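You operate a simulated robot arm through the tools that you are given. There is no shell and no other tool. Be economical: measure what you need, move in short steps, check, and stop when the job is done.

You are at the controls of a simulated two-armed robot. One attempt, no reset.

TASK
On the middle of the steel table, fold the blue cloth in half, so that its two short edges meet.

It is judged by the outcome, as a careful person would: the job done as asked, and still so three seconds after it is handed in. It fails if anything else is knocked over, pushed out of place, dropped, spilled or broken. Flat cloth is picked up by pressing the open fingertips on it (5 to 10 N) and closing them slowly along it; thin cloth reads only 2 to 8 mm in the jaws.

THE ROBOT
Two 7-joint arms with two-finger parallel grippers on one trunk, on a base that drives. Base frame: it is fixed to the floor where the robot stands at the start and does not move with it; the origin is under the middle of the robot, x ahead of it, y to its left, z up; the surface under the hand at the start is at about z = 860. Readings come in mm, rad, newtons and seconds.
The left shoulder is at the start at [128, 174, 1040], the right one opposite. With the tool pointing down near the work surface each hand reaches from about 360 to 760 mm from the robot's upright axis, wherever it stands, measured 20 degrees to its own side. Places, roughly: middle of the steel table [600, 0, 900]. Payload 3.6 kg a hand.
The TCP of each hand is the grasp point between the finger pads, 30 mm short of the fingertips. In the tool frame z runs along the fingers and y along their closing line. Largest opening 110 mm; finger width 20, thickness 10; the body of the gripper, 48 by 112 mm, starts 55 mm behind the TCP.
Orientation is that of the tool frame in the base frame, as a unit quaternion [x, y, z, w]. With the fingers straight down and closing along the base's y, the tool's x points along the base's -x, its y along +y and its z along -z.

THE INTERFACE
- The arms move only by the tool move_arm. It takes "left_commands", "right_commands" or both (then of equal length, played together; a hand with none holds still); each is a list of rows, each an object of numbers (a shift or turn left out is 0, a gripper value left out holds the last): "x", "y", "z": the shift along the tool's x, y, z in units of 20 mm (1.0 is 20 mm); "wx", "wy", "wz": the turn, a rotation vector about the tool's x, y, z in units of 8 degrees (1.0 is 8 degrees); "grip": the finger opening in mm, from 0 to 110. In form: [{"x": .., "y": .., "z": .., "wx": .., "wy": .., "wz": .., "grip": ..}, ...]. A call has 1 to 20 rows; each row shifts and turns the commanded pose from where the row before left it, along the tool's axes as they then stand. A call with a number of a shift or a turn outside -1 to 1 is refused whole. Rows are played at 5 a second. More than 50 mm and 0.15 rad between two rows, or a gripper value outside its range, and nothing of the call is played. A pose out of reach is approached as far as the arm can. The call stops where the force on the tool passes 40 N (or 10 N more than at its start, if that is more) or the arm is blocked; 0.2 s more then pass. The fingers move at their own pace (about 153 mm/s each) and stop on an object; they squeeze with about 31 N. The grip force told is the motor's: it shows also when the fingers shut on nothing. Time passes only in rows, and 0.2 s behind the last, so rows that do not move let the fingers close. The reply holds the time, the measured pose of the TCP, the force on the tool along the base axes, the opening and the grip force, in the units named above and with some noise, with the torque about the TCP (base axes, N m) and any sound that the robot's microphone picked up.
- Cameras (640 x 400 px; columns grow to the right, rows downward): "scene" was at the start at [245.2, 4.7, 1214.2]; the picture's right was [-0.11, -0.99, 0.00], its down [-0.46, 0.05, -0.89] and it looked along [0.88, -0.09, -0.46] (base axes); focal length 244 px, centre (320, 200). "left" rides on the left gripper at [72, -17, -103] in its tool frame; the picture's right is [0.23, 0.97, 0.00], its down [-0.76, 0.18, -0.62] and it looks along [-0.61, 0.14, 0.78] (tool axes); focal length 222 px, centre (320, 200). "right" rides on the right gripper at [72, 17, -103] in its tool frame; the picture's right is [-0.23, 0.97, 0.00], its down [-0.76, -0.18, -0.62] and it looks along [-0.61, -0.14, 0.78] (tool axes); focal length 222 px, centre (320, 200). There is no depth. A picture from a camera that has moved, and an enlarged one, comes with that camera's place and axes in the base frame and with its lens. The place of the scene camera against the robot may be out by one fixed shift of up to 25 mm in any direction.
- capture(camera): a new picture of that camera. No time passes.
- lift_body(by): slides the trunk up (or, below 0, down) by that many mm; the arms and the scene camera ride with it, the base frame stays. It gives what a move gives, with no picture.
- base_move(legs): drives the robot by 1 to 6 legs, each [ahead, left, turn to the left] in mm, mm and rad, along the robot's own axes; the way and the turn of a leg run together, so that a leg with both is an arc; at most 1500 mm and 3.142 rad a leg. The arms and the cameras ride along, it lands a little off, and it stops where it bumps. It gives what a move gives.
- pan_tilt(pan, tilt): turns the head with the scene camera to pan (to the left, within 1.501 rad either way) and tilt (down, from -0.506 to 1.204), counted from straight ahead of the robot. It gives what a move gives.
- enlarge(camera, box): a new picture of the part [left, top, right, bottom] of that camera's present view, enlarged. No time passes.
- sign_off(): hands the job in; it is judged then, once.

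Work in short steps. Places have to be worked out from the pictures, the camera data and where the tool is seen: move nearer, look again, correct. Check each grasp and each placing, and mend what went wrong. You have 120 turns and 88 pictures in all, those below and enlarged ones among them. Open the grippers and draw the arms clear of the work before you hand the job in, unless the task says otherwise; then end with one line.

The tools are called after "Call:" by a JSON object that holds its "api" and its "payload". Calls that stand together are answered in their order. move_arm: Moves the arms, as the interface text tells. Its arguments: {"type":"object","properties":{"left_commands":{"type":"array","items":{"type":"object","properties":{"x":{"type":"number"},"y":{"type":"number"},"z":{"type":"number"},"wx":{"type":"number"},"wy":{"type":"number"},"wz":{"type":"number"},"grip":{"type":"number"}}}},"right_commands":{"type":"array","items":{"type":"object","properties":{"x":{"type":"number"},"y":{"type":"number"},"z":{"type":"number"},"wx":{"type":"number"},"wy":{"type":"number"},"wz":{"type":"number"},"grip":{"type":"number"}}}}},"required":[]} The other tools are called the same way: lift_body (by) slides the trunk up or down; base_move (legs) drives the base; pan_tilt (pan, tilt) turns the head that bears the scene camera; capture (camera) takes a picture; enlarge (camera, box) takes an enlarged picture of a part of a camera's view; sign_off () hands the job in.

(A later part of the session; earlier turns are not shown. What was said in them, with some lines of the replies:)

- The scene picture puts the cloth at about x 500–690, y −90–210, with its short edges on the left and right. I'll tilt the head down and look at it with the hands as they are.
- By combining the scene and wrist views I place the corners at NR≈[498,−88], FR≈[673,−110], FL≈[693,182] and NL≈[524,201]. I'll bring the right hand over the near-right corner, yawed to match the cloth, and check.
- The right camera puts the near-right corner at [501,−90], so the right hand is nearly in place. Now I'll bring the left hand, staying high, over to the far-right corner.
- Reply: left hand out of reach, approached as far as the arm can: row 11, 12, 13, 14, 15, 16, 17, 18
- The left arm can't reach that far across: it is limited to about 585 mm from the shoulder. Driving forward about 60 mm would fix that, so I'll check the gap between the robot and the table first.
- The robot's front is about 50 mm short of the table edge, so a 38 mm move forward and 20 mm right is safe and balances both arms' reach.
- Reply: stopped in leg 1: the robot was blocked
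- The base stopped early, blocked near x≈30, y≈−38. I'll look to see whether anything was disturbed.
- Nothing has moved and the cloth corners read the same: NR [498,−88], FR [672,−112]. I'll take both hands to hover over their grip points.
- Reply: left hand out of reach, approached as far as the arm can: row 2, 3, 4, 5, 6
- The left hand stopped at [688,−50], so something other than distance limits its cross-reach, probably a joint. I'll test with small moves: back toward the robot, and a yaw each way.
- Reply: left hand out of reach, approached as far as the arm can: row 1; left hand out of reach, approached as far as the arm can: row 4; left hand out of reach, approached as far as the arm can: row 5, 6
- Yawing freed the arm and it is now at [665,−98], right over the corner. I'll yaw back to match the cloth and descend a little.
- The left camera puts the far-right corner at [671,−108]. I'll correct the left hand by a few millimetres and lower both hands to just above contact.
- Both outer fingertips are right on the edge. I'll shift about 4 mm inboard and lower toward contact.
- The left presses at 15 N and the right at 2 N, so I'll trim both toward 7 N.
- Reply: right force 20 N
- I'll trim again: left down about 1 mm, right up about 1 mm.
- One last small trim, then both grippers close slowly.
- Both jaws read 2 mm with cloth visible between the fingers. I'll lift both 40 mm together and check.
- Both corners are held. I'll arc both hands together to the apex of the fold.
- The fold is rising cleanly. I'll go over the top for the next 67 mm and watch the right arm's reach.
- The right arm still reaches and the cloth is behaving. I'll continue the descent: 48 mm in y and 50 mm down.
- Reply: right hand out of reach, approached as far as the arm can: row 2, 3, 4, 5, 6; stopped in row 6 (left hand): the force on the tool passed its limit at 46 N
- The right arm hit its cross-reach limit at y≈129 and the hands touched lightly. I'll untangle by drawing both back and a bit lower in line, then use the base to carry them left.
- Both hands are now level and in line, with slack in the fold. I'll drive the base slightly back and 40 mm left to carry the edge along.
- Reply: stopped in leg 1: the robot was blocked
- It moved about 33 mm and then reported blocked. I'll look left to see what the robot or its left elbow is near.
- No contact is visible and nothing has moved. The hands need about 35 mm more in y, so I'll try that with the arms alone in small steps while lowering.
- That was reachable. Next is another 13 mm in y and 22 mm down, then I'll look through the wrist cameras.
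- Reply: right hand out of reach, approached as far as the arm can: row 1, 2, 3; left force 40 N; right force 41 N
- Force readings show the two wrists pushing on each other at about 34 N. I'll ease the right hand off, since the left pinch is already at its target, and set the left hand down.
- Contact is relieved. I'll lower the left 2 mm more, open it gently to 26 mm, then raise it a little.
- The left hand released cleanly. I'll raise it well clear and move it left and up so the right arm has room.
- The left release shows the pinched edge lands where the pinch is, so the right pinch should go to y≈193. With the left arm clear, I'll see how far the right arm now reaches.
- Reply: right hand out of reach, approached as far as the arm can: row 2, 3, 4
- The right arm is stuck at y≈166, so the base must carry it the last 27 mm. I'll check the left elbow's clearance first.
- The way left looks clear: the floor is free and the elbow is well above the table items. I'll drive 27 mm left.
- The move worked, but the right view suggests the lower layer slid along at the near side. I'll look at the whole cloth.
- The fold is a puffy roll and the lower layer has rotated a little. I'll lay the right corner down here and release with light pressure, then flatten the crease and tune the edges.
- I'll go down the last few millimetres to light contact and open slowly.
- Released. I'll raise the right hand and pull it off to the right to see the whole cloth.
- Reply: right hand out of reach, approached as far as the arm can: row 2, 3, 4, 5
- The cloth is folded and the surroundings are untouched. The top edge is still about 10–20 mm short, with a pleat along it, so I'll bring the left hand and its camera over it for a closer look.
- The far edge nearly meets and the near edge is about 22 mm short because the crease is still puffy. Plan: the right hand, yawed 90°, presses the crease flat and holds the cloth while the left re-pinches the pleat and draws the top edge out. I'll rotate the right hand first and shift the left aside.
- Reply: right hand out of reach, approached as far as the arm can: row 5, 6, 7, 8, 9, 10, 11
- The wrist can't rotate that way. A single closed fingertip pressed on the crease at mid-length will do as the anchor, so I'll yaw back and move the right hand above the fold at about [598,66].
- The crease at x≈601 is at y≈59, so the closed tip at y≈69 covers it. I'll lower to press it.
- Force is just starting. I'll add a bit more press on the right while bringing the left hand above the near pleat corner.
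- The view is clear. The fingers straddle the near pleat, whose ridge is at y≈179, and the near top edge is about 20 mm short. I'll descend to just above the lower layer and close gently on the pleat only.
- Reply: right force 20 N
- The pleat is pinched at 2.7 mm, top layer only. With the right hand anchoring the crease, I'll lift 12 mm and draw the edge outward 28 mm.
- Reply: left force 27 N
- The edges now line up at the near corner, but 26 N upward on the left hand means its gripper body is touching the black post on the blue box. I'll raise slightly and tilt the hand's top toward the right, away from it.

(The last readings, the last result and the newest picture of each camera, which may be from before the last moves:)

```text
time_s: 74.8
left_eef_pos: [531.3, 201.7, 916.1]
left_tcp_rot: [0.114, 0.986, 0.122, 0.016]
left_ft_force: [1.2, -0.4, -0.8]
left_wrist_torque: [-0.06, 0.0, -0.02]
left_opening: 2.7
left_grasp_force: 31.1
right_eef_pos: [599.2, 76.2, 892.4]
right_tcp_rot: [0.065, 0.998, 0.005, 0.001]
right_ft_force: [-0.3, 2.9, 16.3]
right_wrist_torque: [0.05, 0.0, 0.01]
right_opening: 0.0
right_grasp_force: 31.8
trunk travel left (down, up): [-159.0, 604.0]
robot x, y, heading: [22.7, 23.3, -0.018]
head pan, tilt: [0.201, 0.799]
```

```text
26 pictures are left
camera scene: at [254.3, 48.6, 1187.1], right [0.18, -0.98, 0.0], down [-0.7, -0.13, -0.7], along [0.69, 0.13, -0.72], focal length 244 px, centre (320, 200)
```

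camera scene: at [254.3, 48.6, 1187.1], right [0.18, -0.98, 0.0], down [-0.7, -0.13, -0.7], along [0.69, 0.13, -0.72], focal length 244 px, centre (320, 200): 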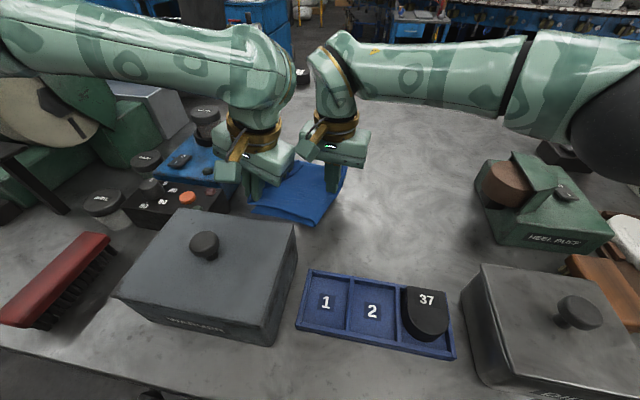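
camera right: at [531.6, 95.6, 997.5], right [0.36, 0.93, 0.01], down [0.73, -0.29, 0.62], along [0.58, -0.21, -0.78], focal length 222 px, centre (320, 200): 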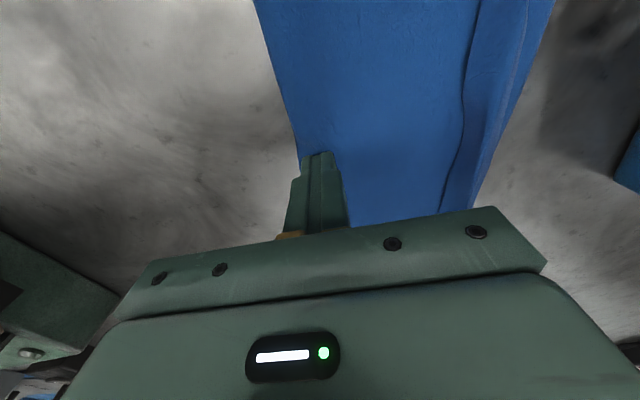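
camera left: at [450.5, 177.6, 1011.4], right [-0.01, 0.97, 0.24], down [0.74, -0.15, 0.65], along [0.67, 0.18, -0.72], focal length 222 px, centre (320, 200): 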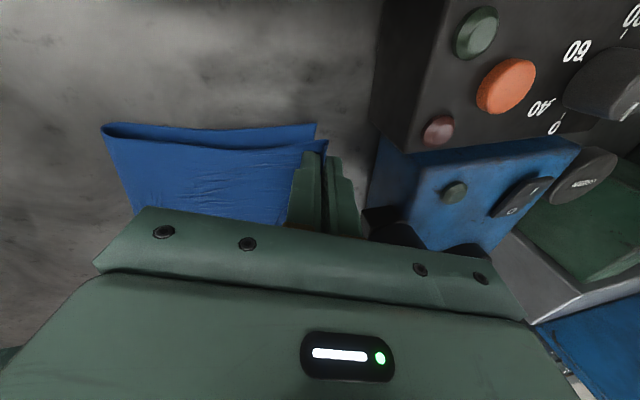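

The contact has cleared and the blue box hasn't moved. The top and lower corners read aligned within about 3 mm, so I'll lower straight down about 21 mm.

Call:
{"api": "move_arm", "payload": {"left_commands": [{"z": 0.35, "y": -0.07}, {"z": 0.35, "y": -0.07}, {"z": 0.3, "y": -0.07}, {}, {}]}}

Call:
{"api": "enlarge", "payload": {"camera": "left", "box": [160, 50, 400, 220]}}

```text
time_s: 76.0
left_eef_pos: [533.6, 202.8, 895.2]
left_tcp_rot: [0.114, 0.986, 0.121, 0.017]
left_ft_force: [0.0, -0.7, -0.1]
left_wrist_torque: [-0.06, -0.04, -0.03]
left_opening: 2.2
left_grasp_force: 31.0
right_eef_pos: [599.2, 75.9, 891.3]
right_tcp_rot: [0.063, 0.998, 0.005, 0.0]
right_ft_force: [0.8, 2.0, 17.7]
right_wrist_torque: [0.0, -0.03, 0.02]
right_opening: 0.1
right_grasp_force: 30.8
trunk travel left (down, up): [-159.0, 604.0]
robot x, y, heading: [26.4, 23.8, -0.016]
head pan, tilt: [0.201, 0.799]
```

```text
2.35 times, centred on (280, 135) of left
camera zoom: at [451.8, 178.6, 991.1], right [-0.01, 0.97, 0.23], down [0.74, -0.15, 0.65], along [0.67, 0.18, -0.72], focal length 523 px, centre (414, 353)
```

zoom: 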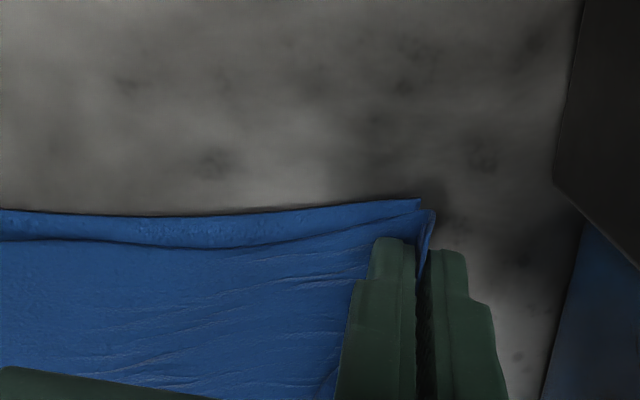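

Near corner aligned. I'll nudge 4 mm toward me to match the near edge, touch down, open slowly and lift.

Call:
{"api": "move_arm", "payload": {"left_commands": [{"x": 0.2}, {"z": 0.1}, {}, {"grip": 5}, {"grip": 8}, {"grip": 12}, {"grip": 16}, {"grip": 20}, {}, {"z": -0.4}, {"z": -0.5}, {"z": -0.5}, {}]}}

Call:
{"api": "enlarge", "payload": {"camera": "left", "box": [160, 50, 400, 220]}}

```text
time_s: 79.0
left_eef_pos: [528.3, 199.6, 916.6]
left_tcp_rot: [0.111, 0.986, 0.122, 0.015]
left_ft_force: [0.8, 3.3, 0.4]
left_wrist_torque: [-0.31, 0.05, 0.01]
left_opening: 19.7
left_grasp_force: 0.1
right_eef_pos: [601.9, 75.5, 892.3]
right_tcp_rot: [0.063, 0.998, 0.005, -0.001]
right_ft_force: [-1.2, -3.1, 3.8]
right_wrist_torque: [0.29, -0.16, 0.34]
right_opening: 0.1
right_grasp_force: 30.7
trunk travel left (down, up): [-159.0, 604.0]
robot x, y, heading: [21.0, 23.8, -0.021]
head pan, tilt: [0.201, 0.799]
stopped in row 13 (right hand): the force on the tool passed its limit at 41 N (the readings are from after the stop); the commanded pose is now the measured one
```

```text
2.35 times, centred on (280, 135) of left
camera zoom: at [447.3, 174.4, 1014.2], right [-0.01, 0.97, 0.24], down [0.75, -0.15, 0.65], along [0.67, 0.18, -0.72], focal length 523 px, centre (414, 353)
```

zoom: 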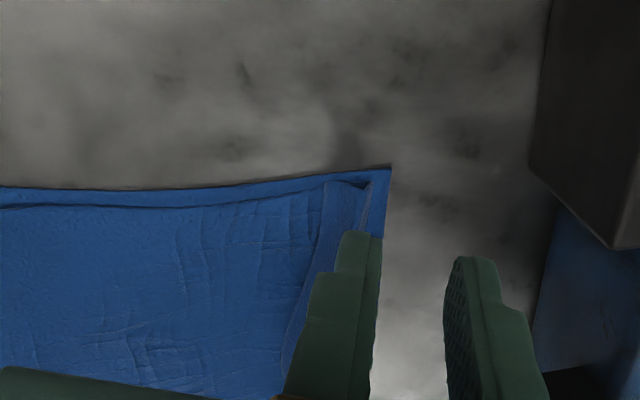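

Now the near corner gap is only about 6 mm. The tilted left wrist brushed the right hand, so I'll lift the right hand up and away, then raise and un-tilt the left.

Call:
{"api": "move_arm", "payload": {"right_commands": [{"z": -0.5}, {"z": -0.5, "y": -0.3}, {"z": -0.6, "y": -0.8}, {"z": -0.8, "y": -0.9}, {"z": -0.8, "y": -0.9}, {"z": -0.8, "y": -0.9}, {"y": -0.9}, {"y": -0.9}, {}, {}, {}, {}], "left_commands": [{}, {}, {}, {}, {"z": -0.8}, {"z": -0.8}, {"z": -0.8}, {"z": -0.8}, {"wx": 0.6, "x": -0.5}, {"wx": 0.6, "x": -0.5}, {"wx": 0.6, "x": -0.5}, {}]}}

Call:
{"api": "capture", "payload": {"camera": "left"}}

Call:
{"api": "enlarge", "payload": {"camera": "scene", "box": [180, 90, 420, 240]}}

```text
time_s: 81.6
left_eef_pos: [553.5, 178.1, 980.6]
left_tcp_rot: [0.114, 0.993, -0.003, 0.001]
left_ft_force: [-0.8, 0.5, 0.4]
left_wrist_torque: [0.0, -0.02, 0.01]
left_opening: 20.4
left_grasp_force: 0.1
right_eef_pos: [587.0, -36.4, 970.6]
right_tcp_rot: [0.063, 0.998, 0.005, 0.0]
right_ft_force: [-1.1, -0.4, -0.4]
right_wrist_torque: [0.0, -0.02, -0.02]
right_opening: 0.0
right_grasp_force: 31.2
trunk travel left (down, up): [-159.0, 604.0]
robot x, y, heading: [18.8, 21.6, -0.014]
head pan, tilt: [0.201, 0.799]
```

```text
23 pictures are left
camera left: at [478.6, 177.5, 1084.2], right [0.0, 1.0, -0.01], down [0.78, 0.0, 0.62], along [0.62, 0.0, -0.78], focal length 222 px, centre (320, 200)
```

left: 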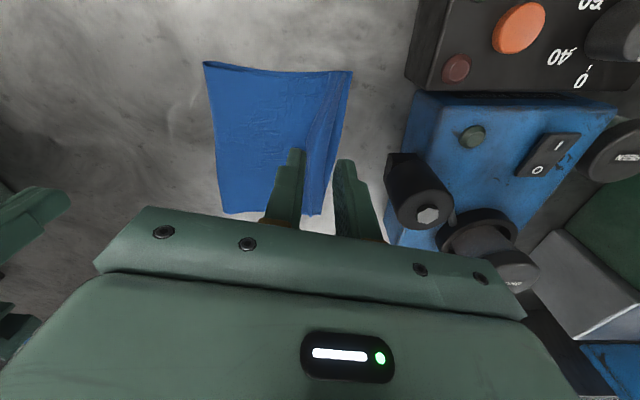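

```text
2.67 times, centred on (300, 165) of scene
camera zoom: at [255.5, 48.4, 1186.8], right [0.18, -0.98, 0.0], down [-0.7, -0.13, -0.7], along [0.68, 0.13, -0.72], focal length 650 px, centre (373, 293)
```

zoom: 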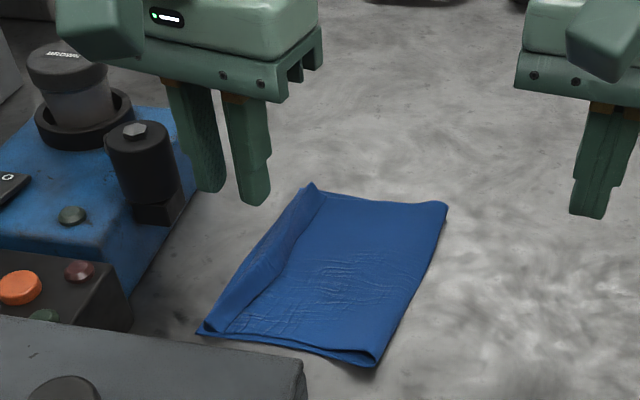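

The fold now looks right, with edges meeting along the left. I'll zoom in to check the pleat and gaps.

Call:
{"api": "enlarge", "payload": {"camera": "left", "box": [190, 50, 370, 230]}}

```text
2.22 times, centred on (280, 140) of left
camera zoom: at [478.6, 177.5, 1084.2], right [0.0, 1.0, -0.01], down [0.78, 0.0, 0.62], along [0.62, 0.0, -0.78], focal length 494 px, centre (409, 333)
```

zoom: 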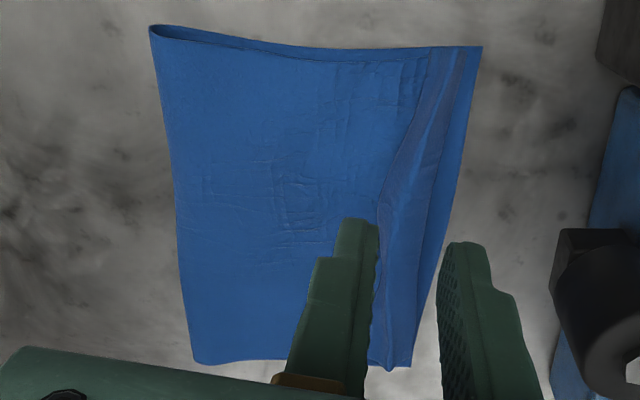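

The remaining gaps are about 8 mm near and 12 mm at the far corner. I'll repeat the same trick on the far corner: the right anchors the crease at mid-length and the left goes above the far pleat.

Call:
{"api": "move_arm", "payload": {"right_commands": [{"y": 0.925, "x": 0.05, "z": 0.3}, {"y": 0.925, "x": 0.05, "z": 0.3}, {"y": 0.925, "x": 0.05, "z": 0.3}, {"y": 0.925, "x": 0.05, "z": 0.3}, {"y": 0.925, "x": 0.05, "z": 0.3}, {"y": 0.925, "x": 0.05, "z": 0.3}, {"z": 0.5}, {"z": 0.5}, {"z": 0.4}, {"z": 0.4}, {"z": 0.2}, {"z": 0.1}, {}], "left_commands": [{"x": -0.98, "y": 0.05, "z": 0.2, "grip": 22}, {"x": -0.98, "y": 0.05, "z": 0.4}, {"x": -0.98, "y": 0.05, "z": 0.4}, {"x": -0.98, "y": 0.05, "z": 0.4}, {"x": -0.98, "y": 0.05, "z": 0.4}, {"x": -0.98, "y": 0.05, "z": 0.4}, {}, {}, {}, {}, {}, {}, {}]}}

Call:
{"api": "enlarge", "payload": {"camera": "left", "box": [200, 50, 440, 220]}}

```text
time_s: 83.0
left_eef_pos: [662.7, 163.3, 938.8]
left_tcp_rot: [0.114, 0.994, 0.003, 0.001]
left_ft_force: [0.3, -0.4, -0.3]
left_wrist_torque: [0.0, -0.03, 0.0]
left_opening: 21.8
left_grasp_force: 0.0
right_eef_pos: [600.2, 60.3, 936.7]
right_tcp_rot: [0.075, 0.997, 0.002, 0.001]
right_ft_force: [0.0, 0.5, 0.5]
right_wrist_torque: [-0.03, 0.0, 0.0]
right_opening: 0.1
right_grasp_force: 31.5
trunk travel left (down, up): [-159.0, 604.0]
robot x, y, heading: [23.1, 21.5, -0.015]
head pan, tilt: [0.201, 0.799]
stopped in row 6 (left hand): the force on the tool passed its limit at 48 N (the readings are from after the stop); the commanded pose is now the measured one
```

```text
2.35 times, centred on (320, 135) of left
camera zoom: at [588.8, 162.1, 1041.5], right [0.0, 1.0, 0.0], down [0.78, 0.0, 0.62], along [0.62, 0.0, -0.78], focal length 523 px, centre (320, 353)
```

zoom: 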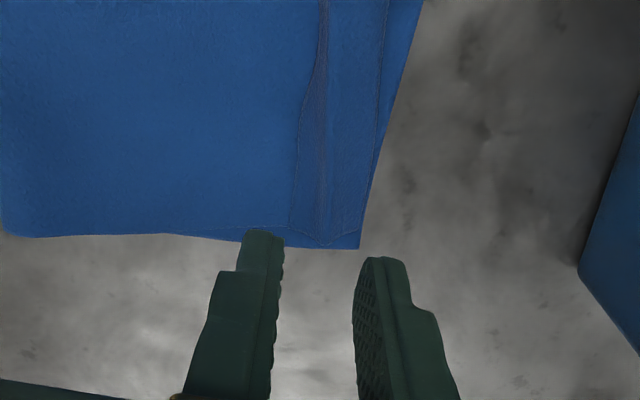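

The hands brushed again, but this closer view shows the far edges already meet within about 2–6 mm. That is good enough, so I'll withdraw both arms without touching the cloth: right hand first, then left up and out.

Call:
{"api": "move_arm", "payload": {"right_commands": [{"z": -0.6, "y": -0.5}, {"z": -0.6, "y": -0.9}, {"z": -0.8, "y": -0.9}, {"z": -0.8, "y": -0.9}, {"z": -0.8, "y": -0.9}, {"z": -0.8, "y": -0.9, "grip": 60}, {"z": -0.8, "y": -0.9}, {"y": -0.9}, {"y": -0.9}, {}, {}, {}, {}, {}, {}], "left_commands": [{}, {}, {}, {"z": -0.9}, {"z": -0.9}, {"z": -0.9}, {"z": -0.9}, {"z": -0.9}, {"z": -0.9, "grip": 60}, {"z": -0.9, "y": 0.5}, {"y": 0.9}, {"y": 0.9}, {"y": 0.9}, {"y": 0.9}, {}]}}

Call:
{"api": "capture", "payload": {"camera": "scene"}}

Call:
{"api": "enlarge", "payload": {"camera": "scene", "box": [220, 120, 380, 240]}}

```text
time_s: 86.2
left_eef_pos: [681.2, 243.9, 1064.7]
left_tcp_rot: [0.112, 0.994, 0.002, 0.0]
left_ft_force: [0.0, -0.1, -0.7]
left_wrist_torque: [0.02, 0.03, -0.02]
left_opening: 59.9
left_grasp_force: 0.1
right_eef_pos: [579.0, -91.6, 1040.3]
right_tcp_rot: [0.074, 0.997, 0.002, 0.0]
right_ft_force: [0.4, 0.0, -0.3]
right_wrist_torque: [0.02, 0.01, -0.02]
right_opening: 60.2
right_grasp_force: 0.1
trunk travel left (down, up): [-159.0, 604.0]
robot x, y, heading: [21.1, 23.7, -0.017]
head pan, tilt: [0.201, 0.799]
```

```text
19 pictures are left
camera scene: at [255.7, 48.3, 1186.7], right [0.18, -0.98, 0.0], down [-0.71, -0.13, -0.7], along [0.68, 0.13, -0.72], focal length 244 px, centre (320, 200)
```

scene: 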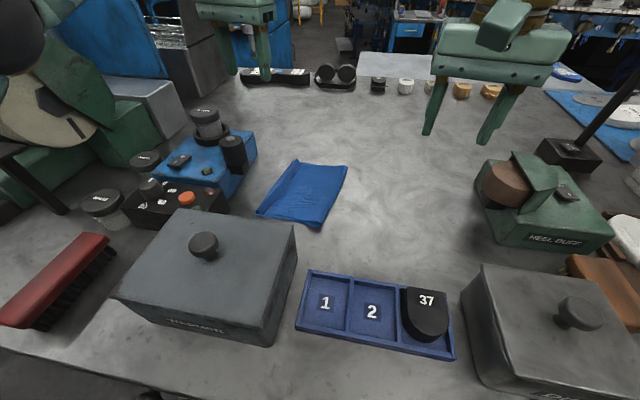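

```text
3.33 times, centred on (300, 180) of scene
camera zoom: at [255.7, 48.3, 1186.7], right [0.18, -0.98, 0.0], down [-0.71, -0.13, -0.7], along [0.68, 0.13, -0.72], focal length 812 px, centre (387, 267)
```

zoom: 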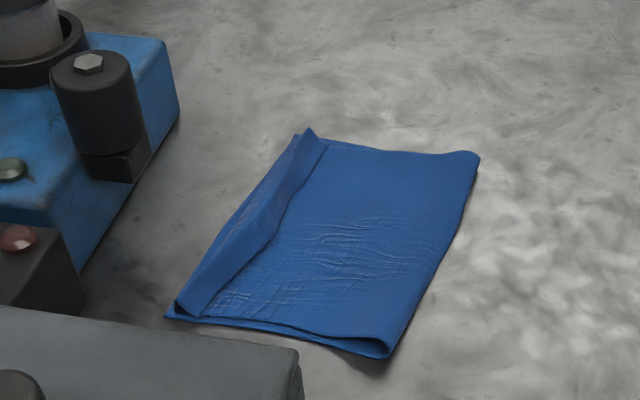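

The cloth is folded with its short edges together. The arms are clear, the grippers are open and everything else is where it was, so I'm handing it in.

Call:
{"api": "sign_off", "payload": {}}

```text
The job is handed in.
```

The blue cloth is folded in half with its two short edges meeting, within about 8 mm at the near corner and 2–6 mm at the far end. A slight ridge remains along the top edge, the crease is a little puffy, and the folded cloth has turned a few degrees. In the last pictures nothing else on the table had moved, though the left gripper pressed briefly on the blue box's black post, and both arms are clear with grippers open.
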